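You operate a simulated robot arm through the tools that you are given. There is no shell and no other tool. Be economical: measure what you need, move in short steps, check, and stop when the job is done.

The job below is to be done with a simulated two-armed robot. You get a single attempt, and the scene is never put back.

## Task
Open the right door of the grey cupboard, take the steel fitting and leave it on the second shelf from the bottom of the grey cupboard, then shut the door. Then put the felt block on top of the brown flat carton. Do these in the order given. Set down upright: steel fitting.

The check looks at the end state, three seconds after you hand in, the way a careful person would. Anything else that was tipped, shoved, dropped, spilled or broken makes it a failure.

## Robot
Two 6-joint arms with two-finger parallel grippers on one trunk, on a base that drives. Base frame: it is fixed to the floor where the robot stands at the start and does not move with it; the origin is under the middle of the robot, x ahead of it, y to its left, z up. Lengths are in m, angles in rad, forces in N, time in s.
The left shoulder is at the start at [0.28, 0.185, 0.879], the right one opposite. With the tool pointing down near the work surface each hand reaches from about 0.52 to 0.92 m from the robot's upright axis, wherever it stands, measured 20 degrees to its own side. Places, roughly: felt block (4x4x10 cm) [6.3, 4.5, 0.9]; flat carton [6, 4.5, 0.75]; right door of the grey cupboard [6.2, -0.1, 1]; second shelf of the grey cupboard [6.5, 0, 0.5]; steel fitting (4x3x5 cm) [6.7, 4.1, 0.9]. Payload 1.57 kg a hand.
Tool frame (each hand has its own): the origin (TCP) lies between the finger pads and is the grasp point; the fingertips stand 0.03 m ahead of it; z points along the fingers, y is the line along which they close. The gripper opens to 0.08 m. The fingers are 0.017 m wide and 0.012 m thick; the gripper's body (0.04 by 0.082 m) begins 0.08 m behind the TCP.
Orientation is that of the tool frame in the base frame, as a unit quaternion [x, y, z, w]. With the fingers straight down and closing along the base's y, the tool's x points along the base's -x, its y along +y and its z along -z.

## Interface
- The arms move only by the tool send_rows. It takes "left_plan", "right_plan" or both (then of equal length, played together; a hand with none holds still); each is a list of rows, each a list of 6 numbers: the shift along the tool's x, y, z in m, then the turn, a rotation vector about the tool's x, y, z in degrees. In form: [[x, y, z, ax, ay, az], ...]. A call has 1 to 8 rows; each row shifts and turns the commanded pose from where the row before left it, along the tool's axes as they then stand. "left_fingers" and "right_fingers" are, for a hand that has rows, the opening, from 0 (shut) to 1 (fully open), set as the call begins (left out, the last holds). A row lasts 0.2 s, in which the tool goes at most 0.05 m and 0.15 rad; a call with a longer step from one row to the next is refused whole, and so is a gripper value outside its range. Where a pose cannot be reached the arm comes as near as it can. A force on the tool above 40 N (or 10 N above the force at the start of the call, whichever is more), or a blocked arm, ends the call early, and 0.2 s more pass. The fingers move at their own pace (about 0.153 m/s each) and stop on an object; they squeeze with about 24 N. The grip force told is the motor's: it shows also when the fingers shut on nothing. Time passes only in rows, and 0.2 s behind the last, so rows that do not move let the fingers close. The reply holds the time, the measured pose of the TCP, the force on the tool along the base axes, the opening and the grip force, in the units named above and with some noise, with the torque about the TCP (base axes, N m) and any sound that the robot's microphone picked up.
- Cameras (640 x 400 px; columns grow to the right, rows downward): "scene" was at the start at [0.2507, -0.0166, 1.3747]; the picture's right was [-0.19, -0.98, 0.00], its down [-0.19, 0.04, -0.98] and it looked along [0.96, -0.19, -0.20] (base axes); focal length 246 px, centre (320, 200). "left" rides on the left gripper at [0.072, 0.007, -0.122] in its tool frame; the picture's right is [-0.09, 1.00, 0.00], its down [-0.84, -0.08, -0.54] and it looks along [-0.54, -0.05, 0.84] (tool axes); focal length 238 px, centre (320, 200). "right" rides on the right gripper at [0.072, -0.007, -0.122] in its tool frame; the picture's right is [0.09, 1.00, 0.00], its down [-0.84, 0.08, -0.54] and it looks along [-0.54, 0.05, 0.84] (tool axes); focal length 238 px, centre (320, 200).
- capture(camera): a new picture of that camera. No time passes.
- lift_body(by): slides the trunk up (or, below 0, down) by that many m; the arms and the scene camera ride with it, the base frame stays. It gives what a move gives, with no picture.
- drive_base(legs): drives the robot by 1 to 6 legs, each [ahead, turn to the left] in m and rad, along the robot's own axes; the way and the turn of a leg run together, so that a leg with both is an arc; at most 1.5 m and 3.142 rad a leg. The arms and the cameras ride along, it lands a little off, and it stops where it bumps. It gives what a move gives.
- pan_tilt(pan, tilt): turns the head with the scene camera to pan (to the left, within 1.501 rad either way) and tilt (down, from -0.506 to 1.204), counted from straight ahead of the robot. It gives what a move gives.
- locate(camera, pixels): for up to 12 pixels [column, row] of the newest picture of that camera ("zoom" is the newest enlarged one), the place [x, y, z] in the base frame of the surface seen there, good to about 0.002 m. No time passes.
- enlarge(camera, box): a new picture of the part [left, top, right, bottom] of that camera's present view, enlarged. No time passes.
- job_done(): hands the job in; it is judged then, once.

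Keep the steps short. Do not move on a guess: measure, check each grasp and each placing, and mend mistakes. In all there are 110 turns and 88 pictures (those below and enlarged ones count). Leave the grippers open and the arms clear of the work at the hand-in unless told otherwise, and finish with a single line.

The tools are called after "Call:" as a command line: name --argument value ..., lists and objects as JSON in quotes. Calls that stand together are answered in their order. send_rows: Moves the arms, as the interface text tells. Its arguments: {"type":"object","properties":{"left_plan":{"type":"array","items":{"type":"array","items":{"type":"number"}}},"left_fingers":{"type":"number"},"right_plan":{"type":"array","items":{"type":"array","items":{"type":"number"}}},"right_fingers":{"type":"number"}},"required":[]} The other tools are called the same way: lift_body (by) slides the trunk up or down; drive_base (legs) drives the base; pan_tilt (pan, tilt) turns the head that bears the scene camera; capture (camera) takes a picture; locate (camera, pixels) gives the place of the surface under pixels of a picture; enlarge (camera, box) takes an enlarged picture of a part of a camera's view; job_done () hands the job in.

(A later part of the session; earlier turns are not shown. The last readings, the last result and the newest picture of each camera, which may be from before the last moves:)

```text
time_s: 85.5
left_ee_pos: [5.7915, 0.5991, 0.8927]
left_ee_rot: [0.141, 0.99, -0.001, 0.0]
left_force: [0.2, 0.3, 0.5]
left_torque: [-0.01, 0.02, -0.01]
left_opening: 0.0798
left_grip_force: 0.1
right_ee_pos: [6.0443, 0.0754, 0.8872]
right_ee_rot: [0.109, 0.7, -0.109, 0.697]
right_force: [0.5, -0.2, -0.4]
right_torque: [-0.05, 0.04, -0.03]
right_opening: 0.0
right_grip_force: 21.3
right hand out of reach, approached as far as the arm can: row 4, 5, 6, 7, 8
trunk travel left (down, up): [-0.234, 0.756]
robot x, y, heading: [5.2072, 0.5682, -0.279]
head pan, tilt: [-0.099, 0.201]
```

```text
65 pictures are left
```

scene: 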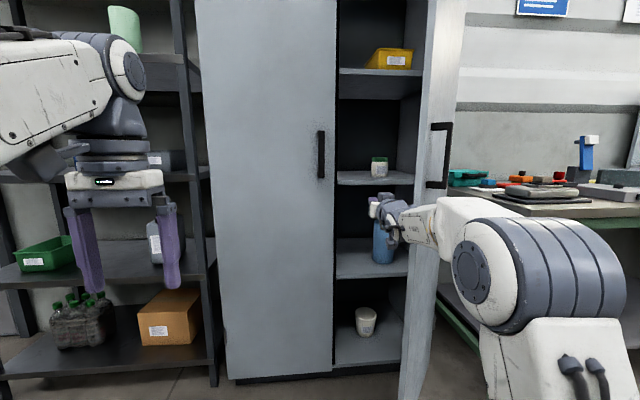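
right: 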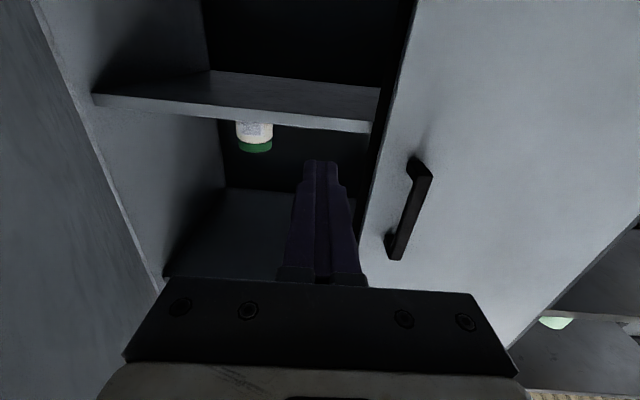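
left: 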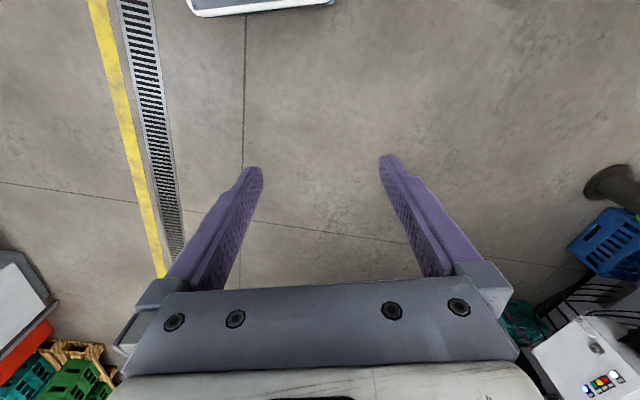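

The right wrist cannot turn that way. I'll use the left hand (fingers down) with the robot facing right. First I'm backing off and retracting the right hand.

Call:
drive_base --legs '[[-0.3, 0]]'

Call:
send_rows --right_plan '[[0, -0.02, -0.045, 0, 0, 0], [0, -0.02, -0.045, 0, 0, 0], [0, -0.02, -0.045, 0, 0, 0], [0, -0.02, -0.045, 0, 0, 0], [0, -0.02, -0.045, 0, 0, 0], [0, 0, 0, 0, 0, 0]]'

Call:
drive_base --legs '[[0, 0.63], [0.35, 0], [0, -1.39]]'

```text
time_s: 87.5
left_ee_pos: [5.5035, 0.6836, 0.8933]
left_ee_rot: [0.142, 0.99, 0.0, 0.0]
left_force: [-0.5, -0.2, 0.3]
left_torque: [-0.03, -0.02, -0.04]
left_opening: 0.0801
left_grip_force: 0.1
right_ee_pos: [5.7532, 0.1588, 0.8872]
right_ee_rot: [0.11, 0.701, -0.11, 0.696]
right_force: [-0.4, 0.1, -0.5]
right_torque: [-0.02, 0.0, 0.01]
right_opening: 0.0
right_grip_force: 21.2
trunk travel left (down, up): [-0.234, 0.756]
robot x, y, heading: [4.9162, 0.6531, -0.285]
head pan, tilt: [-0.099, 0.201]
```

```text
time_s: 88.9
left_ee_pos: [5.5037, 0.6841, 0.8931]
left_ee_rot: [0.14, 0.99, 0.0, 0.0]
left_force: [0.9, -0.5, 0.3]
left_torque: [0.02, 0.01, 0.03]
left_opening: 0.0801
left_grip_force: 0.0
right_ee_pos: [5.5098, 0.1329, 0.889]
right_ee_rot: [0.109, 0.701, -0.109, 0.696]
right_force: [-1.3, 0.3, -0.5]
right_torque: [0.0, 0.0, 0.0]
right_opening: 0.0
right_grip_force: 21.6
trunk travel left (down, up): [-0.234, 0.756]
robot x, y, heading: [4.915, 0.6496, -0.287]
head pan, tilt: [-0.099, 0.201]
```

```text
time_s: 96.3
left_ee_pos: [5.6895, 0.3865, 0.8926]
left_ee_rot: [0.501, 0.865, -0.001, 0.0]
left_force: [0.3, -0.7, -0.1]
left_torque: [0.02, 0.0, 0.0]
left_opening: 0.0798
left_grip_force: 0.0
right_ee_pos: [5.312, -0.0144, 0.8875]
right_ee_rot: [0.363, 0.61, -0.362, 0.605]
right_force: [0.7, 0.3, 0.2]
right_torque: [0.01, -0.01, 0.01]
right_opening: 0.0001
right_grip_force: 21.1
trunk travel left (down, up): [-0.234, 0.756]
robot x, y, heading: [5.2449, 0.7763, -1.048]
head pan, tilt: [-0.099, 0.201]
```

Call:
send_rows --left_plan '[[0, 0.04, 0, 0, 0, 0], [0, 0.04, 0, 0, 0, 0], [0, 0.03, 0, 0, 0, 0], [0, 0, 0, 0, 0, 0]]' --left_fingers 0

Call:
drive_base --legs '[[0.28, 0]]'

Call:
pan_tilt --pan 0.2 --tilt 0.3

Call:
capture --camera "scene"

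```text
time_s: 97.3
left_ee_pos: [5.785, 0.441, 0.8934]
left_ee_rot: [0.502, 0.865, -0.001, 0.0]
left_force: [0.0, 0.0, -0.8]
left_torque: [0.0, -0.01, -0.01]
left_opening: 0.0001
left_grip_force: 21.2
right_ee_pos: [5.3109, -0.0139, 0.8878]
right_ee_rot: [0.363, 0.61, -0.362, 0.605]
right_force: [0.1, -0.6, -0.1]
right_torque: [0.02, -0.01, -0.03]
right_opening: 0.0
right_grip_force: 21.7
trunk travel left (down, up): [-0.234, 0.756]
robot x, y, heading: [5.2395, 0.7742, -1.051]
head pan, tilt: [-0.099, 0.201]
```

```text
time_s: 99.3
left_ee_pos: [5.924, 0.1968, 0.8944]
left_ee_rot: [0.502, 0.865, 0.0, 0.0]
left_force: [-0.7, 0.2, 0.2]
left_torque: [0.0, 0.02, -0.06]
left_opening: 0.0
left_grip_force: 21.1
right_ee_pos: [5.4502, -0.259, 0.889]
right_ee_rot: [0.364, 0.609, -0.362, 0.605]
right_force: [0.8, -0.4, 0.0]
right_torque: [-0.01, -0.01, -0.03]
right_opening: 0.0
right_grip_force: 20.9
trunk travel left (down, up): [-0.234, 0.756]
robot x, y, heading: [5.3806, 0.5267, -1.049]
head pan, tilt: [-0.099, 0.201]
```

```text
time_s: 100.1
left_ee_pos: [5.9246, 0.1971, 0.8941]
left_ee_rot: [0.501, 0.865, 0.0, 0.0]
left_force: [-0.4, -1.1, 0.0]
left_torque: [-0.01, -0.01, -0.01]
left_opening: 0.0
left_grip_force: 21.1
right_ee_pos: [5.4512, -0.2592, 0.8891]
right_ee_rot: [0.363, 0.609, -0.362, 0.605]
right_force: [-0.2, 0.5, -0.2]
right_torque: [-0.02, 0.01, 0.0]
right_opening: 0.0001
right_grip_force: 20.6
trunk travel left (down, up): [-0.234, 0.756]
robot x, y, heading: [5.3863, 0.5277, -1.047]
head pan, tilt: [0.201, 0.3]
```

```text
64 pictures are left
```

scene: 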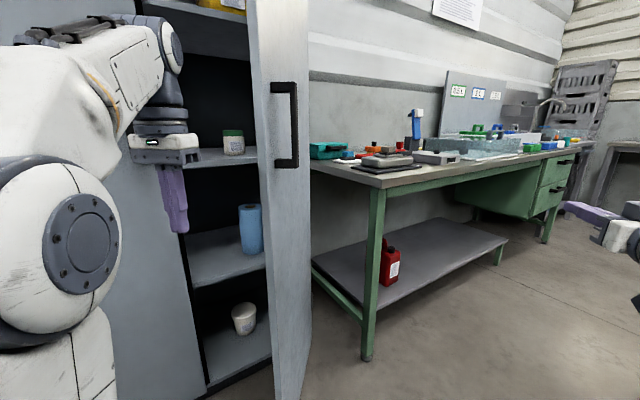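

Call:
locate --camera "scene" --pixels '[[258, 250], [275, 250], [270, 150], [305, 200], [300, 300], [180, 215], [256, 120], [190, 160]]'

```text
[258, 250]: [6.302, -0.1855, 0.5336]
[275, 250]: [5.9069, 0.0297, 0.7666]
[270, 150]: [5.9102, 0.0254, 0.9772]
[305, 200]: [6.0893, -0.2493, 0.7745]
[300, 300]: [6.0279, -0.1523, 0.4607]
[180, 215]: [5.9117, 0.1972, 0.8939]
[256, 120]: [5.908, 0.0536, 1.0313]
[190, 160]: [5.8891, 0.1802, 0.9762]
```

The free edge is at (5.907,0.03-0.05). Hand goes 0.215 m forward behind the door, then pushes right slowly.

Call:
send_rows --left_plan '[[-0.043, 0, 0, 0, 0, 0], [-0.043, 0, 0, 0, 0, 0], [-0.043, 0, 0, 0, 0, 0], [-0.043, 0, 0, 0, 0, 0], [-0.043, 0, 0, 0, 0, 0], [0, 0, 0, 0, 0, 0]]'

Call:
send_rows --left_plan '[[0, -0.015, 0, 0, 0, 0], [0, -0.01, 0, 0, 0, 0], [0, -0.01, 0, 0, 0, 0], [0, -0.01, 0, 0, 0, 0], [0, -0.01, 0, 0, 0, 0], [0, -0.015, 0, 0, 0, 0], [0, -0.015, 0, 0, 0, 0], [0, -0.015, 0, 0, 0, 0]]'

```text
time_s: 101.5
left_ee_pos: [5.9991, 0.0476, 0.8279]
left_ee_rot: [0.501, 0.865, 0.0, 0.001]
left_force: [0.1, -0.5, 0.8]
left_torque: [0.05, 0.0, -0.01]
left_opening: 0.0
left_grip_force: 21.2
left hand out of reach, approached as far as the arm can: row 1, 2, 3, 4, 5
right_ee_pos: [5.4521, -0.2575, 0.8886]
right_ee_rot: [0.364, 0.609, -0.362, 0.604]
right_force: [-0.1, -0.2, 0.3]
right_torque: [-0.01, 0.0, 0.02]
right_opening: 0.0002
right_grip_force: 21.7
trunk travel left (down, up): [-0.234, 0.756]
robot x, y, heading: [5.3843, 0.5289, -1.046]
head pan, tilt: [0.201, 0.3]
```

```text
time_s: 103.3
left_ee_pos: [5.9103, -0.002, 0.8278]
left_ee_rot: [0.502, 0.865, 0.0, 0.0]
left_force: [0.7, 0.6, 0.1]
left_torque: [0.03, -0.01, 0.01]
left_opening: 0.0001
left_grip_force: 21.6
right_ee_pos: [5.4517, -0.2578, 0.8875]
right_ee_rot: [0.364, 0.609, -0.363, 0.604]
right_force: [0.2, 0.4, 0.4]
right_torque: [0.0, -0.01, -0.02]
right_opening: 0.0
right_grip_force: 21.1
trunk travel left (down, up): [-0.234, 0.756]
robot x, y, heading: [5.3829, 0.5266, -1.048]
head pan, tilt: [0.201, 0.3]
```

The hand passes where the door was, so it is swinging. Continuing.

Call:
send_rows --left_plan '[[0, -0.015, 0, 0, 0, 0], [0, -0.015, 0, 0, 0, 0], [0, -0.015, 0, 0, 0, 0], [0, -0.015, 0, 0, 0, 0], [0, -0.015, 0, 0, 0, 0], [0, -0.015, 0, 0, 0, 0], [0, -0.015, 0, 0, 0, 0], [0, -0.015, 0, 0, 0, 0]]'

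Call:
capture --camera "scene"

```text
time_s: 105.1
left_ee_pos: [5.8066, -0.0621, 0.8272]
left_ee_rot: [0.502, 0.865, -0.001, -0.001]
left_force: [-0.4, 0.5, 0.1]
left_torque: [-0.02, 0.01, 0.02]
left_opening: 0.0
left_grip_force: 21.1
right_ee_pos: [5.4522, -0.2589, 0.8871]
right_ee_rot: [0.363, 0.609, -0.362, 0.605]
right_force: [0.8, -0.2, 0.5]
right_torque: [-0.02, -0.02, 0.0]
right_opening: 0.0001
right_grip_force: 21.3
trunk travel left (down, up): [-0.234, 0.756]
robot x, y, heading: [5.386, 0.5278, -1.046]
head pan, tilt: [0.201, 0.3]
```

```text
63 pictures are left
```

scene: 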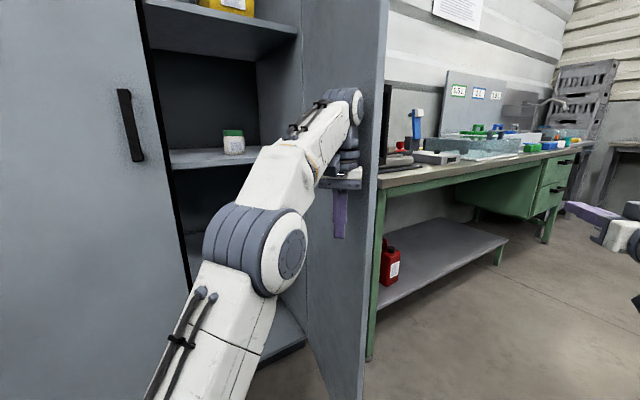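

Call:
send_rows --left_plan '[[0, -0.015, 0, 0, 0, 0], [0, -0.015, 0, 0, 0, 0], [0, -0.015, 0, 0, 0, 0], [0, -0.015, 0, 0, 0, 0], [0, -0.015, 0, 0, 0, 0], [0, -0.015, 0, 0, 0, 0], [0, -0.015, 0, 0, 0, 0], [0, -0.01, 0, 0, 0, 0]]'

Call:
capture --camera "scene"

Call:
locate --camera "scene" --pixels '[[350, 370], [320, 300], [380, 60], [300, 60], [370, 200], [290, 200]]'

```text
time_s: 106.9
left_ee_pos: [5.7047, -0.1018, 0.8075]
left_ee_rot: [0.502, 0.865, -0.001, 0.001]
left_force: [0.4, -0.4, 0.0]
left_torque: [-0.03, 0.01, 0.01]
left_opening: 0.0003
left_grip_force: 21.9
left hand out of reach, approached as far as the arm can: row 2, 3, 4, 5, 6, 7, 8
right_ee_pos: [5.4522, -0.2584, 0.8881]
right_ee_rot: [0.364, 0.609, -0.362, 0.605]
right_force: [0.2, 0.1, 0.3]
right_torque: [0.01, 0.02, 0.04]
right_opening: 0.0002
right_grip_force: 21.0
trunk travel left (down, up): [-0.234, 0.756]
robot x, y, heading: [5.3804, 0.5254, -1.053]
head pan, tilt: [0.201, 0.3]
```

```text
62 pictures are left
```

scene: 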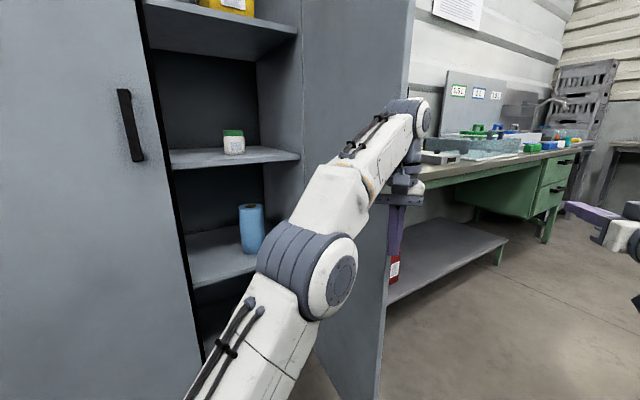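

```text
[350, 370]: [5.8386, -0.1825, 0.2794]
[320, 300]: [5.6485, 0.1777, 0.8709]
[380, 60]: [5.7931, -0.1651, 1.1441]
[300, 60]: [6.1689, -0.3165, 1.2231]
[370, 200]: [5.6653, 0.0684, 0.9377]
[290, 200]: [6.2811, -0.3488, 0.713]
```

The door is now ~85-90° open. I'm backing away, returning the left hand, then turning towards the fitting's table.

Call:
drive_base --legs '[[-0.35, 0]]'

Call:
send_rows --left_plan '[[0.03, 0.035, -0.02, 0, 0, 0], [0.03, 0.035, -0.02, 0, 0, 0], [0.03, 0.035, -0.02, 0, 0, 0], [0.02, 0.035, -0.02, 0, 0, 0], [0, 0.035, 0, 0, 0, 0], [0, 0.03, 0, 0, 0, 0], [0, 0, 0, 0, 0, 0]]' --left_fingers 1

Call:
drive_base --legs '[[0, 2.2]]'

Call:
lift_body --by 0.34

Call:
pan_tilt --pan 0.0 --tilt 0.25

Call:
capture --camera "scene"

```text
time_s: 109.2
left_ee_pos: [5.531, 0.2015, 0.8076]
left_ee_rot: [0.501, 0.865, -0.001, 0.0]
left_force: [0.4, -0.2, 0.0]
left_torque: [-0.02, -0.02, 0.0]
left_opening: 0.0
left_grip_force: 21.8
right_ee_pos: [5.2769, 0.0445, 0.8891]
right_ee_rot: [0.365, 0.609, -0.363, 0.604]
right_force: [-0.3, 0.5, -0.9]
right_torque: [0.03, 0.03, -0.03]
right_opening: 0.0
right_grip_force: 21.0
trunk travel left (down, up): [-0.234, 0.756]
robot x, y, heading: [5.2066, 0.8341, -1.05]
head pan, tilt: [0.201, 0.3]
```

```text
refused: row 1 steps farther than a row can; nothing moved
```

```text
time_s: 114.8
left_ee_pos: [5.5355, 1.4595, 0.8066]
left_ee_rot: [-0.54, 0.842, 0.001, 0.0]
left_force: [-0.2, -0.4, -0.4]
left_torque: [0.0, 0.0, 0.01]
left_opening: 0.0
left_grip_force: 21.2
right_ee_pos: [5.8115, 1.3444, 0.8893]
right_ee_rot: [-0.376, 0.602, 0.372, 0.598]
right_force: [0.1, 0.2, 0.0]
right_torque: [0.0, -0.02, 0.01]
right_opening: 0.0
right_grip_force: 20.8
trunk travel left (down, up): [-0.234, 0.756]
robot x, y, heading: [5.208, 0.832, 1.141]
head pan, tilt: [0.201, 0.3]
```

```text
time_s: 118.1
left_ee_pos: [5.5353, 1.459, 1.148]
left_ee_rot: [-0.54, 0.842, 0.001, 0.0]
left_force: [-0.1, -0.5, 0.1]
left_torque: [0.0, 0.0, -0.01]
left_opening: 0.0
left_grip_force: 21.4
right_ee_pos: [5.8103, 1.3456, 1.2276]
right_ee_rot: [-0.376, 0.602, 0.372, 0.598]
right_force: [-0.4, -0.2, 0.2]
right_torque: [0.03, -0.01, 0.0]
right_opening: 0.0001
right_grip_force: 20.8
trunk travel left (down, up): [-0.574, 0.416]
robot x, y, heading: [5.2095, 0.8379, 1.142]
head pan, tilt: [0.201, 0.3]
```

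```text
time_s: 118.8
left_ee_pos: [5.5353, 1.4599, 1.1463]
left_ee_rot: [-0.54, 0.841, 0.001, 0.001]
left_force: [-0.5, -0.3, -0.7]
left_torque: [0.04, -0.01, -0.01]
left_opening: 0.0
left_grip_force: 21.3
right_ee_pos: [5.8119, 1.3451, 1.2289]
right_ee_rot: [-0.375, 0.602, 0.372, 0.599]
right_force: [-0.2, -0.4, -0.4]
right_torque: [0.0, -0.02, -0.01]
right_opening: 0.0002
right_grip_force: 21.3
trunk travel left (down, up): [-0.574, 0.416]
robot x, y, heading: [5.2074, 0.8348, 1.14]
head pan, tilt: [0.0, 0.25]
```

```text
61 pictures are left
```

scene: 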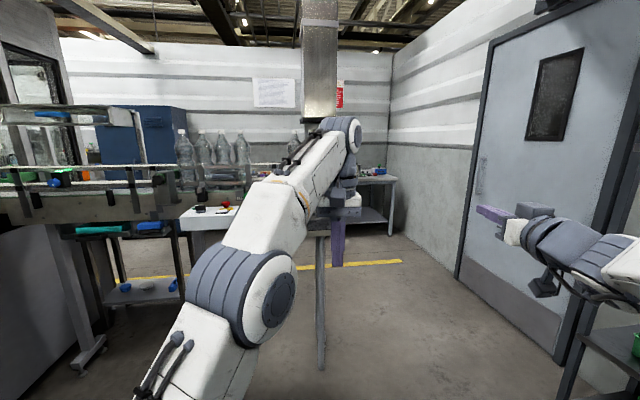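

I'm bringing the left hand back to its side with shorter steps so that it doesn't block the view.

Call:
send_rows --left_plan '[[0.015, 0.04, 0, 0, 0, 0], [0.015, 0.04, 0, 0, 0, 0], [0.015, 0.04, 0, 0, 0, 0], [0.015, 0.04, 0, 0, 0, 0], [0.015, 0.04, 0, 0, 0, 0], [0.015, 0.04, 0, 0, 0, 0], [0, 0, 0, 0, 0, 0]]' --left_fingers 1

Call:
capture --camera "scene"

Call:
enlarge --camera "scene" --box '[170, 120, 410, 270]'

```text
time_s: 120.4
left_ee_pos: [5.2788, 1.475, 1.147]
left_ee_rot: [-0.541, 0.841, 0.001, 0.001]
left_force: [0.3, 0.3, 0.6]
left_torque: [-0.03, -0.02, 0.0]
left_opening: 0.0799
left_grip_force: 0.0
right_ee_pos: [5.8107, 1.3442, 1.2288]
right_ee_rot: [-0.375, 0.603, 0.371, 0.598]
right_force: [0.1, -0.2, 0.1]
right_torque: [0.0, 0.02, 0.01]
right_opening: 0.0002
right_grip_force: 21.2
trunk travel left (down, up): [-0.574, 0.416]
robot x, y, heading: [5.2077, 0.834, 1.141]
head pan, tilt: [0.0, 0.25]
```

```text
60 pictures are left
```

scene: 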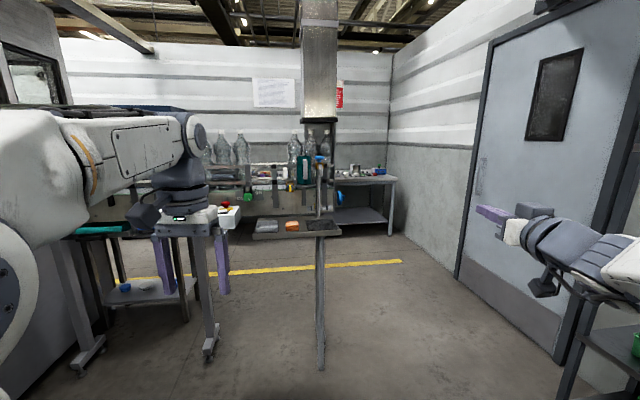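

```text
2.67 times, centred on (290, 195) of scene
```

zoom: 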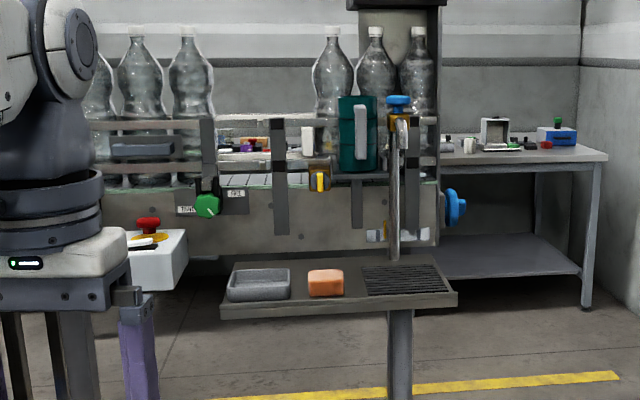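

Call:
locate --camera "zoom" --pixels '[[470, 145], [495, 135], [555, 137], [250, 145], [600, 155], [440, 160], [325, 285], [400, 390], [580, 300], [440, 250], [520, 380], [320, 200]]'

Call:
enlarge --camera "scene" --box '[325, 155, 405, 205]'

```text
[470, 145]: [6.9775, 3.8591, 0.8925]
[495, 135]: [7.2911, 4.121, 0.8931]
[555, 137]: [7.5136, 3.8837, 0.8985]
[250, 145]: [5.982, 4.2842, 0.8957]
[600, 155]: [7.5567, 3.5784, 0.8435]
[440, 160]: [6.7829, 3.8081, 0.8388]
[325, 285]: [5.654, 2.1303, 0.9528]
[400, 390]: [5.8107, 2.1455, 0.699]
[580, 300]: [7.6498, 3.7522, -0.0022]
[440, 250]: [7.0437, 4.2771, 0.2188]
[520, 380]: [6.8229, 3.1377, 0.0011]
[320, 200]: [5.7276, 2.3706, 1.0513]
```

```text
8.00 times, centred on (365, 180) of scene
```

zoom: 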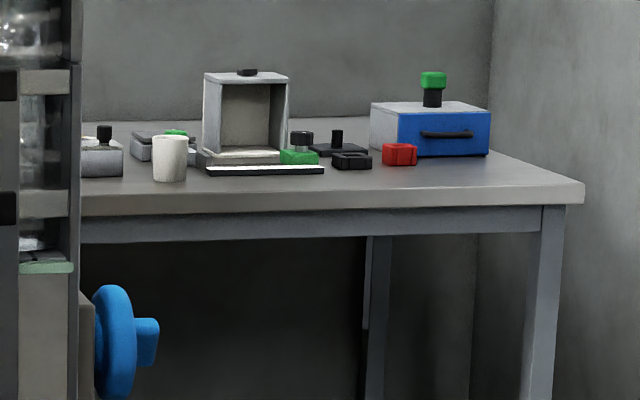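

The fitting's bench is behind the conveyor end, with its front edge near y≈3.7. I'm driving into the free floor at about (6.4, 2.3) to see it.

Call:
drive_base --legs '[[0, -0.41], [1.3, 0], [0, 0.7], [0.6, 0]]'

Call:
pan_tilt --pan 0.0 --tilt 0.35

Call:
capture --camera "scene"

```text
time_s: 131.7
left_ee_pos: [6.093, 2.6089, 1.1409]
left_ee_rot: [-0.669, 0.743, 0.0, -0.003]
left_force: [0.3, 0.4, 0.1]
left_torque: [0.02, -0.03, 0.0]
left_opening: 0.0798
left_grip_force: 0.0
right_ee_pos: [6.6464, 2.6438, 1.2204]
right_ee_rot: [-0.464, 0.54, 0.46, 0.53]
right_force: [0.7, 0.6, 0.0]
right_torque: [0.0, -0.04, -0.01]
right_opening: 0.0
right_grip_force: 21.9
trunk travel left (down, up): [-0.574, 0.416]
robot x, y, heading: [6.2198, 1.9663, 1.462]
head pan, tilt: [0.0, 0.25]
stopped in leg 4: the robot was blocked; the commanded pose is now the measured one
```

```text
time_s: 132.4
left_ee_pos: [6.0938, 2.6066, 1.144]
left_ee_rot: [-0.668, 0.744, 0.0, -0.001]
left_force: [0.8, 0.1, -0.7]
left_torque: [0.02, 0.03, 0.01]
left_opening: 0.08
left_grip_force: 0.0
right_ee_pos: [6.6442, 2.6381, 1.2261]
right_ee_rot: [-0.463, 0.539, 0.46, 0.533]
right_force: [-1.1, 0.0, -0.1]
right_torque: [-0.03, -0.03, 0.01]
right_opening: 0.0003
right_grip_force: 21.6
trunk travel left (down, up): [-0.574, 0.416]
robot x, y, heading: [6.2215, 1.9724, 1.455]
head pan, tilt: [0.0, 0.351]
```

```text
57 pictures are left
```

scene: 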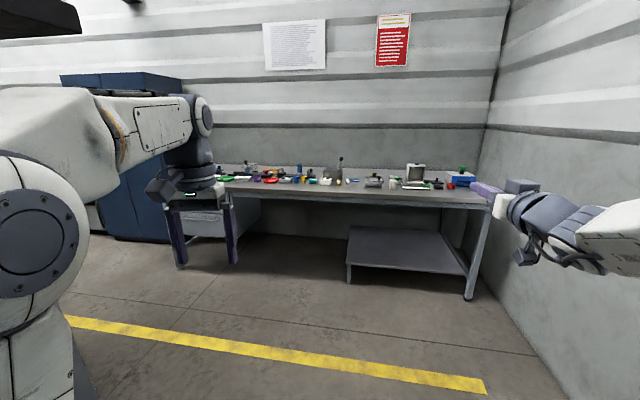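

It was blocked, probably something at the left. Looking there.

Call:
pan_tilt --pan 0.9 --tilt 0.6

Call:
capture --camera "scene"

```text
time_s: 133.6
left_ee_pos: [6.0936, 2.608, 1.1433]
left_ee_rot: [-0.668, 0.744, 0.0, -0.003]
left_force: [0.3, 0.2, 1.2]
left_torque: [0.0, 0.0, 0.0]
left_opening: 0.0798
left_grip_force: 0.0
right_ee_pos: [6.6463, 2.6404, 1.225]
right_ee_rot: [-0.464, 0.54, 0.459, 0.532]
right_force: [-1.1, 0.2, 0.6]
right_torque: [0.02, -0.05, -0.02]
right_opening: 0.0001
right_grip_force: 21.9
trunk travel left (down, up): [-0.574, 0.416]
robot x, y, heading: [6.2218, 1.9695, 1.462]
head pan, tilt: [0.901, 0.6]
```

```text
56 pictures are left
```

scene: 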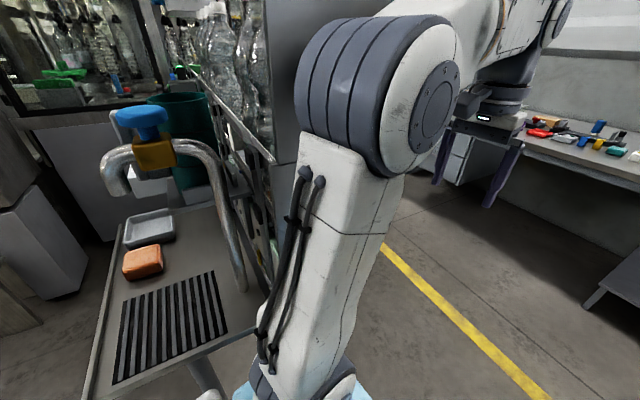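

The left arm touches the washstand tray's corner region. I'm backing off and going around to the right.

Call:
locate --camera "scene" --pixels '[[225, 345], [205, 205], [270, 160], [265, 290], [142, 262], [290, 120]]'

Call:
drive_base --legs '[[-0.25, 0], [0, -0.6], [0.5, 0], [0, 0.6], [0.6, 0]]'

Call:
pan_tilt --pan 0.0 --tilt 0.45

Call:
capture --camera "scene"

```text
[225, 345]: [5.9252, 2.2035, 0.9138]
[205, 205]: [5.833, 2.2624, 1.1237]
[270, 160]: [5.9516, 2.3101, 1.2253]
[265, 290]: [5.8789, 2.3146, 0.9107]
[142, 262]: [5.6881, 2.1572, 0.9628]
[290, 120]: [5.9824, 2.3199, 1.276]
```

```text
time_s: 134.2
left_ee_pos: [6.095, 2.6243, 1.1263]
left_ee_rot: [-0.669, 0.743, -0.006, -0.011]
left_force: [0.7, 0.1, -0.7]
left_torque: [0.01, -0.01, -0.01]
left_opening: 0.0799
left_grip_force: 0.0
right_ee_pos: [6.6473, 2.6592, 1.2056]
right_ee_rot: [-0.468, 0.545, 0.455, 0.526]
right_force: [0.3, 0.2, -0.5]
right_torque: [0.02, 0.02, 0.03]
right_opening: 0.0
right_grip_force: 21.2
trunk travel left (down, up): [-0.574, 0.416]
robot x, y, heading: [6.2216, 1.9651, 1.469]
head pan, tilt: [0.901, 0.6]
stopped in leg 1: the robot was blocked; the commanded pose is now the measured one
```

```text
time_s: 135.4
left_ee_pos: [6.0944, 2.6237, 1.1285]
left_ee_rot: [-0.668, 0.744, -0.005, -0.009]
left_force: [-0.3, 0.0, -0.5]
left_torque: [0.0, -0.01, -0.02]
left_opening: 0.0801
left_grip_force: 0.0
right_ee_pos: [6.6461, 2.6574, 1.2085]
right_ee_rot: [-0.467, 0.544, 0.454, 0.528]
right_force: [0.1, 0.3, -0.4]
right_torque: [0.03, -0.01, -0.01]
right_opening: 0.0
right_grip_force: 21.5
trunk travel left (down, up): [-0.574, 0.416]
robot x, y, heading: [6.2235, 1.9692, 1.464]
head pan, tilt: [0.0, 0.45]
```

```text
55 pictures are left
```

scene: 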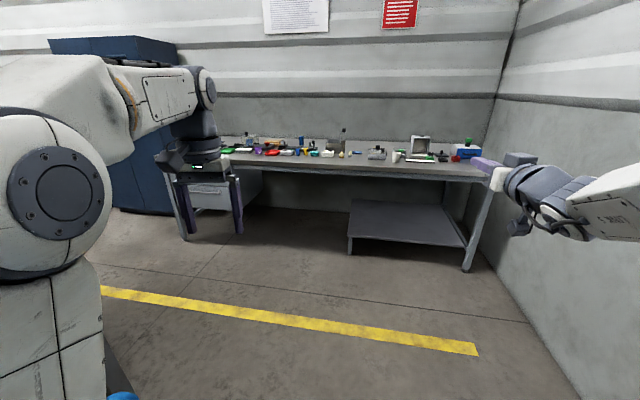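

Blocked backwards too. Looking to both sides.

Call:
pan_tilt --pan -1.3 --tilt 0.7

Call:
capture --camera "scene"

Call:
pan_tilt --pan 1.4 --tilt 0.9

Call:
capture --camera "scene"

```text
time_s: 136.9
left_ee_pos: [6.0951, 2.6248, 1.1289]
left_ee_rot: [-0.668, 0.744, -0.005, -0.009]
left_force: [-0.4, 0.7, 0.2]
left_torque: [-0.03, -0.02, -0.03]
left_opening: 0.0799
left_grip_force: 0.1
right_ee_pos: [6.6483, 2.6574, 1.2096]
right_ee_rot: [-0.467, 0.544, 0.455, 0.528]
right_force: [-0.2, -0.5, -0.7]
right_torque: [-0.01, 0.04, 0.0]
right_opening: 0.0
right_grip_force: 21.5
trunk travel left (down, up): [-0.574, 0.416]
robot x, y, heading: [6.2237, 1.9678, 1.468]
head pan, tilt: [-1.3, 0.7]
```

```text
54 pictures are left
```

scene: 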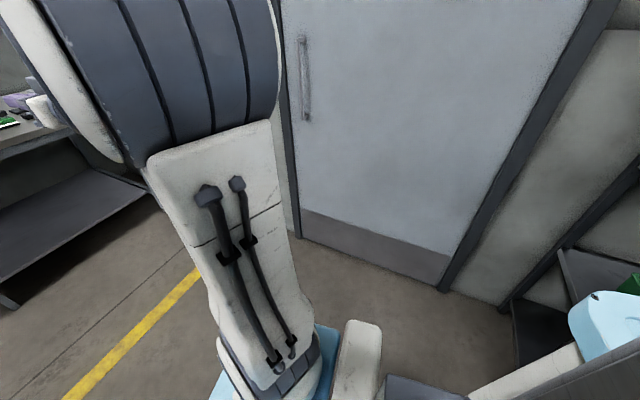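

```text
time_s: 139.3
left_ee_pos: [6.094, 2.6225, 1.1287]
left_ee_rot: [-0.669, 0.744, -0.004, -0.008]
left_force: [0.6, -0.4, 0.2]
left_torque: [-0.04, -0.03, 0.01]
left_opening: 0.0799
left_grip_force: 0.0
right_ee_pos: [6.6465, 2.6571, 1.2101]
right_ee_rot: [-0.468, 0.544, 0.455, 0.528]
right_force: [-0.5, 0.5, -0.7]
right_torque: [0.0, -0.03, 0.02]
right_opening: 0.0
right_grip_force: 20.8
trunk travel left (down, up): [-0.574, 0.416]
robot x, y, heading: [6.2255, 1.972, 1.47]
head pan, tilt: [1.4, 0.901]
```

```text
53 pictures are left
```

scene: 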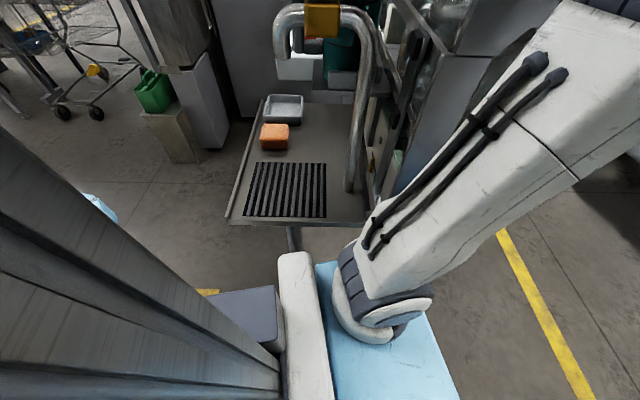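

Call:
locate --camera "scene" --pixels '[[318, 268], [95, 200], [440, 380], [296, 240], [112, 215], [210, 290], [430, 310]]'

Call:
pan_tilt --pan -1.5 --tilt 0.9

Call:
capture --camera "scene"

```text
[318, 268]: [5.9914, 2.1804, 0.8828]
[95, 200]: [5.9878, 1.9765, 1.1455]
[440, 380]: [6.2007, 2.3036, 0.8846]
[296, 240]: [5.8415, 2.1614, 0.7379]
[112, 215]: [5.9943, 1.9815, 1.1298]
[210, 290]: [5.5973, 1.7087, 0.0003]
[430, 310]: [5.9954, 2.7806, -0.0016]
```

```text
time_s: 141.8
left_ee_pos: [6.094, 2.6238, 1.1278]
left_ee_rot: [-0.668, 0.744, -0.005, -0.008]
left_force: [0.3, -0.2, 0.9]
left_torque: [-0.01, -0.02, -0.01]
left_opening: 0.0803
left_grip_force: 0.2
right_ee_pos: [6.6453, 2.6573, 1.2098]
right_ee_rot: [-0.469, 0.544, 0.454, 0.527]
right_force: [0.2, -0.1, -0.4]
right_torque: [0.03, -0.02, -0.02]
right_opening: 0.0003
right_grip_force: 21.2
trunk travel left (down, up): [-0.574, 0.416]
robot x, y, heading: [6.2265, 1.9654, 1.473]
head pan, tilt: [-1.499, 0.901]
```

```text
52 pictures are left
```

scene: 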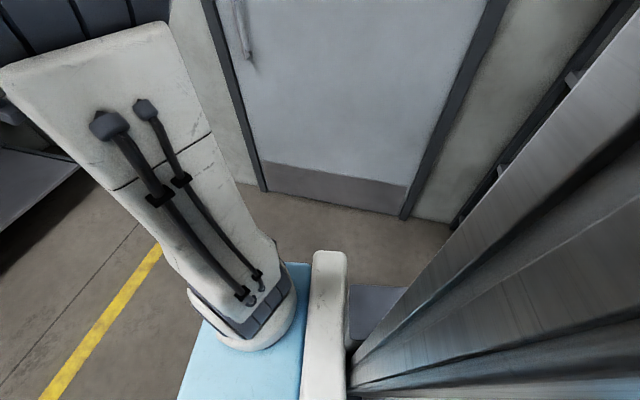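

The robot's shoulder plate (top at z≈0.88) appears wedged against the tray corner. I'm lowering the trunk a bit to free it, then backing off.

Call:
lift_body --by -0.12

Call:
drive_base --legs '[[-0.1, 0]]'

```text
time_s: 143.3
left_ee_pos: [6.0986, 2.6336, 1.0035]
left_ee_rot: [-0.668, 0.744, -0.007, -0.012]
left_force: [0.0, -0.8, 0.3]
left_torque: [0.02, -0.03, -0.04]
left_opening: 0.0801
left_grip_force: 0.1
right_ee_pos: [6.6512, 2.6663, 1.0811]
right_ee_rot: [-0.469, 0.547, 0.453, 0.524]
right_force: [0.2, 0.6, -0.1]
right_torque: [0.0, 0.01, 0.03]
right_opening: 0.0001
right_grip_force: 21.0
trunk travel left (down, up): [-0.454, 0.536]
robot x, y, heading: [6.2218, 1.9643, 1.456]
head pan, tilt: [-1.499, 0.901]
```

```text
time_s: 144.5
left_ee_pos: [6.0815, 2.5373, 1.0]
left_ee_rot: [-0.667, 0.744, -0.011, -0.012]
left_force: [-0.2, 0.5, 0.2]
left_torque: [0.02, 0.0, -0.05]
left_opening: 0.0799
left_grip_force: 0.1
right_ee_pos: [6.6342, 2.57, 1.0807]
right_ee_rot: [-0.471, 0.546, 0.45, 0.526]
right_force: [0.7, -1.0, -0.6]
right_torque: [0.0, -0.01, -0.01]
right_opening: 0.0
right_grip_force: 21.2
trunk travel left (down, up): [-0.454, 0.536]
robot x, y, heading: [6.215, 1.8673, 1.462]
head pan, tilt: [-1.499, 0.901]
```

Call:
drive_base --legs '[[-0.05, 0], [0, -0.6], [0.5, 0]]'

```text
time_s: 149.6
left_ee_pos: [6.8056, 2.8277, 1.0003]
left_ee_rot: [-0.418, 0.908, -0.007, -0.014]
left_force: [0.1, 0.5, 0.3]
left_torque: [0.01, 0.03, 0.01]
left_opening: 0.08
left_grip_force: 0.1
right_ee_pos: [7.2806, 2.5444, 1.081]
right_ee_rot: [-0.288, 0.661, 0.275, 0.636]
right_force: [0.1, 0.5, 0.3]
right_torque: [-0.01, -0.03, 0.01]
right_opening: 0.0002
right_grip_force: 21.3
trunk travel left (down, up): [-0.454, 0.536]
robot x, y, heading: [6.5408, 2.2028, 0.863]
head pan, tilt: [-1.499, 0.901]
```

Call:
drive_base --legs '[[0, 0.85], [0.6, 0], [0, -0.43]]'

Call:
pan_tilt --pan 0.0 --tilt 0.5

Call:
capture --camera "scene"

Call:
enlarge --camera "scene" --box '[200, 60, 460, 220]'

```text
time_s: 156.5
left_ee_pos: [6.4352, 3.4766, 1.0006]
left_ee_rot: [-0.6, 0.8, -0.009, -0.013]
left_force: [-0.6, -0.2, 0.0]
left_torque: [0.01, -0.04, 0.03]
left_opening: 0.0797
left_grip_force: 0.1
right_ee_pos: [6.9835, 3.4157, 1.0806]
right_ee_rot: [-0.422, 0.585, 0.404, 0.563]
right_force: [0.3, 0.1, 0.1]
right_torque: [0.04, -0.02, 0.01]
right_opening: 0.0
right_grip_force: 21.6
trunk travel left (down, up): [-0.454, 0.536]
robot x, y, heading: [6.4477, 2.7952, 1.286]
head pan, tilt: [-1.499, 0.901]
```

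```text
time_s: 158.1
left_ee_pos: [6.4342, 3.4767, 0.9991]
left_ee_rot: [-0.601, 0.799, -0.01, -0.012]
left_force: [0.0, 0.8, 0.5]
left_torque: [0.02, 0.01, -0.03]
left_opening: 0.08
left_grip_force: 0.0
right_ee_pos: [6.984, 3.4156, 1.0813]
right_ee_rot: [-0.421, 0.585, 0.403, 0.564]
right_force: [0.0, -0.1, 0.5]
right_torque: [0.02, -0.01, 0.02]
right_opening: 0.0002
right_grip_force: 21.2
trunk travel left (down, up): [-0.454, 0.536]
robot x, y, heading: [6.4446, 2.7958, 1.284]
head pan, tilt: [0.0, 0.499]
```

```text
51 pictures are left
```

scene: 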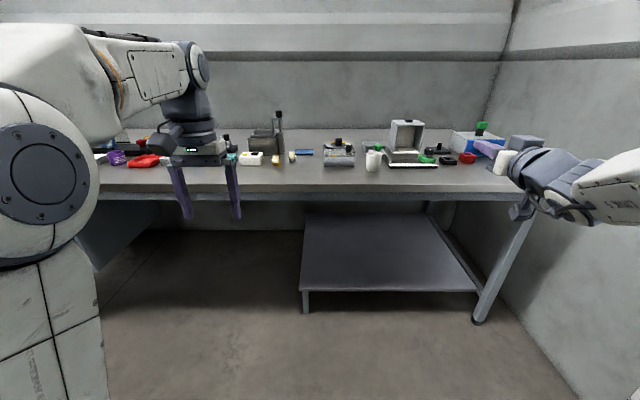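

```text
2.46 times, centred on (330, 140) of scene
```

zoom: 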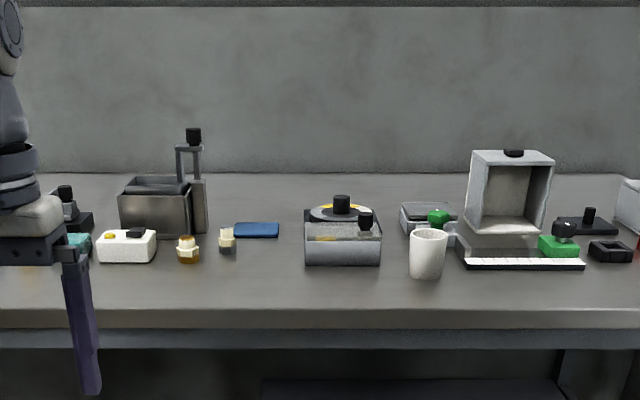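

Call:
locate --camera "zoom" --pixels '[[188, 250], [227, 240], [128, 245], [257, 230], [195, 135], [192, 215], [340, 245], [227, 255], [188, 262], [400, 310], [230, 270]]'

Call:
enlarge --camera "scene" --box '[235, 130, 335, 190]'

```text
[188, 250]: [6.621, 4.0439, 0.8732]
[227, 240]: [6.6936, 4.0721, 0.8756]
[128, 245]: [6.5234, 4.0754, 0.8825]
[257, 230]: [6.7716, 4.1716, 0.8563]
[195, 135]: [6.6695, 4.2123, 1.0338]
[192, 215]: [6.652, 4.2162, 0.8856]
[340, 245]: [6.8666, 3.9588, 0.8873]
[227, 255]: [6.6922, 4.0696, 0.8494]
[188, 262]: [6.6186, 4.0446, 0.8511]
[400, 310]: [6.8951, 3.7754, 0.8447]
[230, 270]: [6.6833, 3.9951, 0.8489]
```

```text
6.40 times, centred on (285, 160) of scene
```

zoom: 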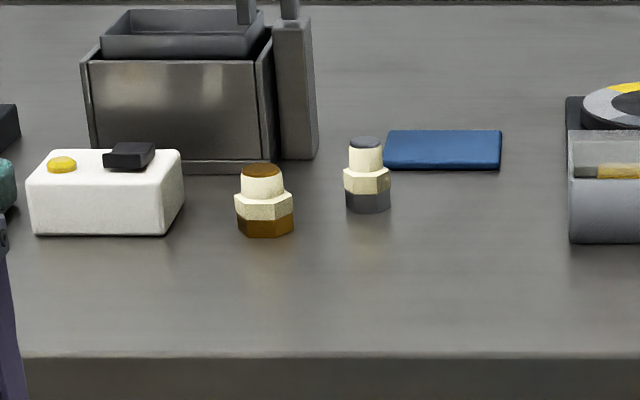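

Two little fittings stand there: a brass one at (6.62,4.05) and the steel (grey) one at (6.693,4.07), z 0.849 to 0.90. I'll grasp the steel one with the right hand pitched 45° (that also suits the shelf). I'm raising the left hand out of the way, pitching the right one and raising the trunk.

Call:
send_rows --left_plan '[[0.015, 0, -0.04, 0, 0, 0], [0.015, 0, -0.04, 0, 0, 0], [0.015, 0, -0.04, 0, 0, 0], [0.015, 0, -0.04, 0, 0, 0], [0.015, 0, -0.04, 0, 0, 0], [0.0, 0, 0, 0, 0, 0], [0, 0, 0, 0, 0, 0]]' --right_plan '[[0, 0, 0, 0, 7.5, 0], [0, 0, 0, 0, 7.5, 0], [0, 0, 0, 0, 7.5, 0], [0, 0, 0, 0, 7.5, 0], [0, 0, 0, 0, 7.5, 0], [0, 0, 0, 0, 7.5, 0], [0, 0, 0, 0, 0, 0]]' --right_fingers 0.7

Call:
lift_body --by 0.12

Call:
drive_base --legs '[[0, 0.593], [0.5, 0], [0, -0.593]]'

Call:
capture --camera "scene"

```text
time_s: 159.7
left_ee_pos: [6.4129, 3.3964, 1.1122]
left_ee_rot: [-0.601, 0.799, -0.009, -0.011]
left_force: [-0.7, 0.0, -0.9]
left_torque: [0.01, 0.0, 0.01]
left_opening: 0.0801
left_grip_force: 0.0
left hand out of reach, approached as far as the arm can: row 3, 4, 5
right_ee_pos: [6.9844, 3.4152, 1.0809]
right_ee_rot: [-0.544, 0.756, 0.211, 0.296]
right_force: [-0.5, 0.2, -0.5]
right_torque: [0.02, 0.03, 0.0]
right_opening: 0.0561
right_grip_force: 0.0
trunk travel left (down, up): [-0.454, 0.536]
robot x, y, heading: [6.4503, 2.7954, 1.286]
head pan, tilt: [0.0, 0.499]
```

```text
time_s: 161.2
left_ee_pos: [6.4113, 3.3969, 1.2302]
left_ee_rot: [-0.601, 0.799, -0.009, -0.012]
left_force: [0.1, -0.3, -0.3]
left_torque: [-0.01, 0.0, -0.02]
left_opening: 0.0798
left_grip_force: 0.0
right_ee_pos: [6.9851, 3.4161, 1.2017]
right_ee_rot: [-0.543, 0.756, 0.211, 0.297]
right_force: [1.0, -0.4, 0.2]
right_torque: [-0.04, 0.02, 0.0]
right_opening: 0.056
right_grip_force: 0.3
trunk travel left (down, up): [-0.574, 0.416]
robot x, y, heading: [6.4489, 2.7937, 1.286]
head pan, tilt: [0.0, 0.499]
```

```text
time_s: 167.4
left_ee_pos: [6.2596, 3.8723, 1.2302]
left_ee_rot: [-0.6, 0.8, -0.009, -0.012]
left_force: [-1.1, 0.0, 0.0]
left_torque: [-0.02, -0.05, -0.01]
left_opening: 0.0799
left_grip_force: 0.1
right_ee_pos: [6.8315, 3.8928, 1.2015]
right_ee_rot: [-0.543, 0.757, 0.21, 0.297]
right_force: [-0.2, 0.7, 0.9]
right_torque: [-0.02, 0.0, 0.01]
right_opening: 0.056
right_grip_force: 0.1
trunk travel left (down, up): [-0.574, 0.416]
robot x, y, heading: [6.2943, 3.2698, 1.286]
head pan, tilt: [0.0, 0.499]
```

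```text
48 pictures are left
```

scene: 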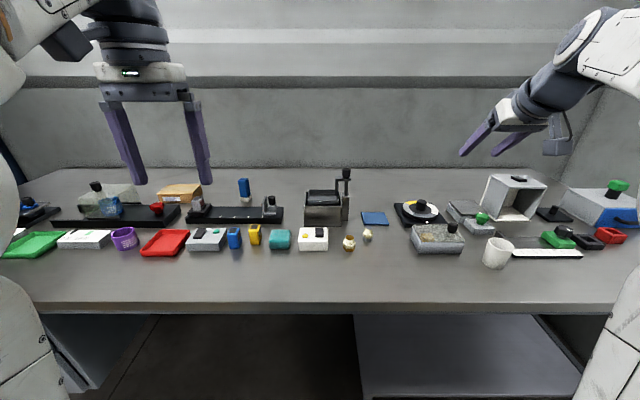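

Call:
enlarge --camera "scene" --box '[325, 215, 405, 265]'

Call:
locate --camera "zoom" --pixels '[[340, 190], [343, 155], [320, 185], [360, 185], [185, 220], [190, 185], [340, 205], [343, 127], [225, 215]]'

Call:
enlarge --camera "scene" --box '[0, 160, 300, 270]'

Call:
locate --camera "scene" --pixels '[[180, 187], [178, 196], [244, 183], [244, 200], [108, 195], [240, 215], [200, 190]]'

```text
8.00 times, centred on (365, 240) of scene
```

zoom: 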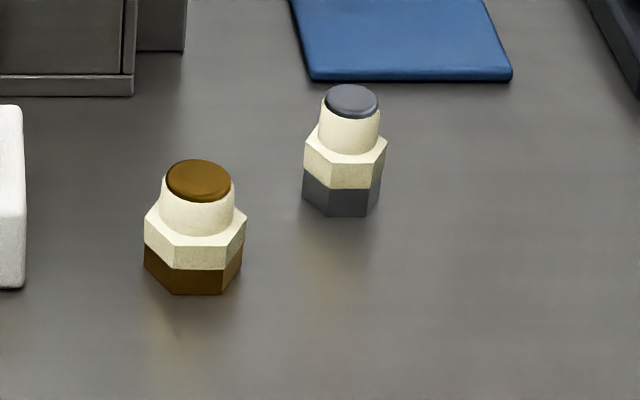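

```text
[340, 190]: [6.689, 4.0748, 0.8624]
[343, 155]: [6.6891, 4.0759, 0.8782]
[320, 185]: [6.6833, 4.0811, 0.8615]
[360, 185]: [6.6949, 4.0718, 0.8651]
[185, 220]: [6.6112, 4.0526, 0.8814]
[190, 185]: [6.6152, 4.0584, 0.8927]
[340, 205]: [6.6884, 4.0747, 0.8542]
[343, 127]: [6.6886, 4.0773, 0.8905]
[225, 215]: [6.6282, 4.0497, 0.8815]
```

```text
2.13 times, centred on (150, 215) of scene
```

zoom: 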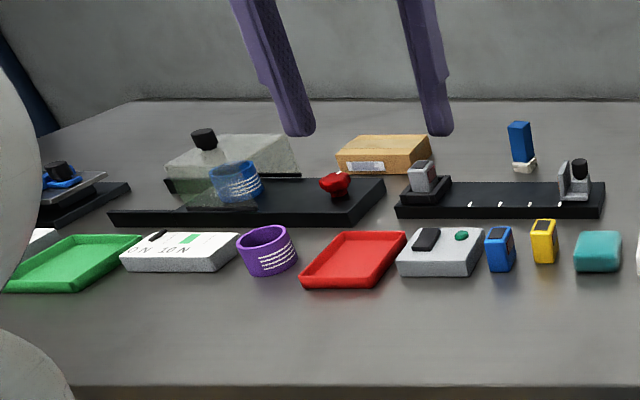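

```text
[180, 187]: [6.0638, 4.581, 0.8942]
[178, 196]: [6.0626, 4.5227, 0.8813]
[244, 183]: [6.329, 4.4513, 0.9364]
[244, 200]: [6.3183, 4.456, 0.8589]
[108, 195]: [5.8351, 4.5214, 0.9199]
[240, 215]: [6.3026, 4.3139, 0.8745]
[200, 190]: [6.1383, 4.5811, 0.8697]
```

Identified: steel fitting at about (6.693,4.091), its hex flats facing ~11°/71°/131°. Felt block (blue with white foot) at (6.32,4.46), carton at (6.06,4.57). I'm yawing the right hand 30° left so the fingers close on flats and stay off the brass fitting.

Call:
send_rows --right_plan '[[0, 0, 0, -5.09, -0.04, -5.52], [0, 0, 0, -5.09, -0.04, -5.52], [0, 0, 0, -5.09, -0.04, -5.52], [0, 0, 0, -5.09, -0.04, -5.52], [0, 0, 0, 0, 0, 0]]'

```text
time_s: 168.6
left_ee_pos: [6.2597, 3.8723, 1.2297]
left_ee_rot: [-0.6, 0.799, -0.009, -0.012]
left_force: [-0.9, -0.4, 0.0]
left_torque: [-0.02, -0.01, 0.0]
left_opening: 0.0798
left_grip_force: 0.1
right_ee_pos: [6.8327, 3.8913, 1.2008]
right_ee_rot: [0.722, -0.589, -0.281, -0.232]
right_force: [-0.2, 0.8, -0.4]
right_torque: [0.03, 0.03, -0.02]
right_opening: 0.056
right_grip_force: 0.1
trunk travel left (down, up): [-0.574, 0.416]
robot x, y, heading: [6.2966, 3.2716, 1.282]
head pan, tilt: [0.0, 0.499]
```

Call:
send_rows --right_plan '[[0.0074, 0.0142, 0.0407, 0, 0, 0], [0.0074, 0.0142, 0.0407, 0, 0, 0], [0.0074, 0.0142, 0.0407, 0, 0, 0], [0.0074, 0.0142, 0.0407, 0, 0, 0], [0.0074, 0.0142, 0.0407, 0, 0, 0], [0.0074, 0.0142, 0.0407, 0, 0, 0], [0.0074, 0.0142, 0.0407, 0, 0, 0], [0, 0, 0, 0, 0, 0]]'

Call:
capture --camera "right"

```text
time_s: 170.4
left_ee_pos: [6.2601, 3.8723, 1.2315]
left_ee_rot: [-0.6, 0.8, -0.009, -0.012]
left_force: [-0.1, 0.0, 0.7]
left_torque: [0.02, 0.01, 0.0]
left_opening: 0.0798
left_grip_force: 0.1
right_ee_pos: [6.7046, 4.0247, 0.9557]
right_ee_rot: [0.721, -0.589, -0.28, -0.232]
right_force: [-0.7, 0.6, 0.8]
right_torque: [-0.02, -0.01, 0.0]
right_opening: 0.0562
right_grip_force: 0.0
trunk travel left (down, up): [-0.574, 0.416]
robot x, y, heading: [6.2962, 3.2719, 1.285]
head pan, tilt: [0.0, 0.499]
```

```text
45 pictures are left
```

right: 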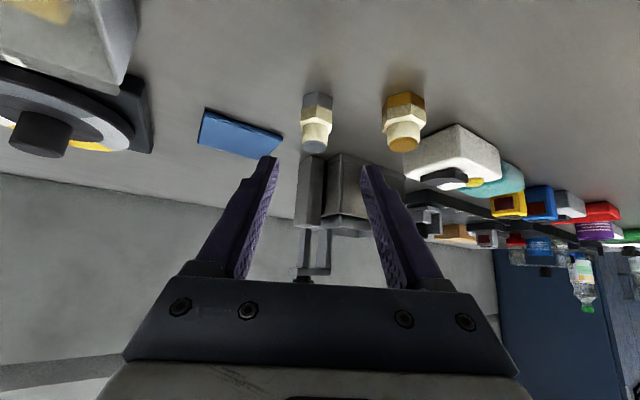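

Call:
enlarge --camera "right" --box '[260, 70, 440, 180]'

Call:
locate --camera "right" --pixels '[[317, 100], [306, 100], [328, 100], [404, 100]]'

```text
3.56 times, centred on (350, 125) of right
```

zoom: 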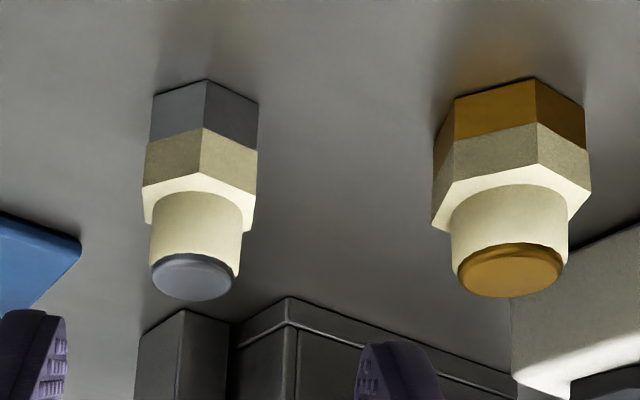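

```text
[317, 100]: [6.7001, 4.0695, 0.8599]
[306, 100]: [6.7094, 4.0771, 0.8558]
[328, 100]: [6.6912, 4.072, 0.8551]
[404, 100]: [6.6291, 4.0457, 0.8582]
```

From here a hex corner faces the camera, so left/right are flats. The fitting's centre is (6.696,4.089). Moving in along the fingers and closing.

Call:
send_rows --right_plan '[[0.0016, -0.0037, 0.025, 0, 0, 0], [0.0015, 0, 0.025, 0, 0, 0], [0, 0, 0.025, 0, 0, 0], [0, 0, 0.0239, 0, 0, 0], [0, 0, 0, 0, 0, 0]]'

Call:
capture --camera "right"

```text
time_s: 171.6
left_ee_pos: [6.2602, 3.8721, 1.2311]
left_ee_rot: [-0.6, 0.8, -0.009, -0.013]
left_force: [0.4, 0.6, 0.6]
left_torque: [0.01, 0.0, -0.01]
left_opening: 0.08
left_grip_force: 0.0
right_ee_pos: [6.6937, 4.0885, 0.8802]
right_ee_rot: [0.721, -0.59, -0.28, -0.233]
right_force: [-0.8, -0.3, 0.2]
right_torque: [0.01, 0.0, -0.02]
right_opening: 0.0563
right_grip_force: 0.1
trunk travel left (down, up): [-0.574, 0.416]
robot x, y, heading: [6.3006, 3.2691, 1.289]
head pan, tilt: [0.0, 0.499]
```

```text
43 pictures are left
```

right: 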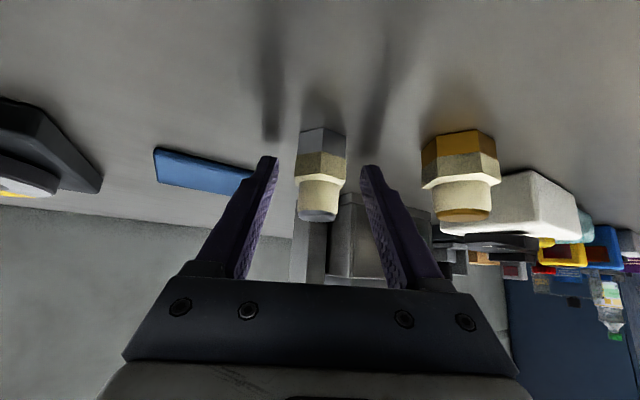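

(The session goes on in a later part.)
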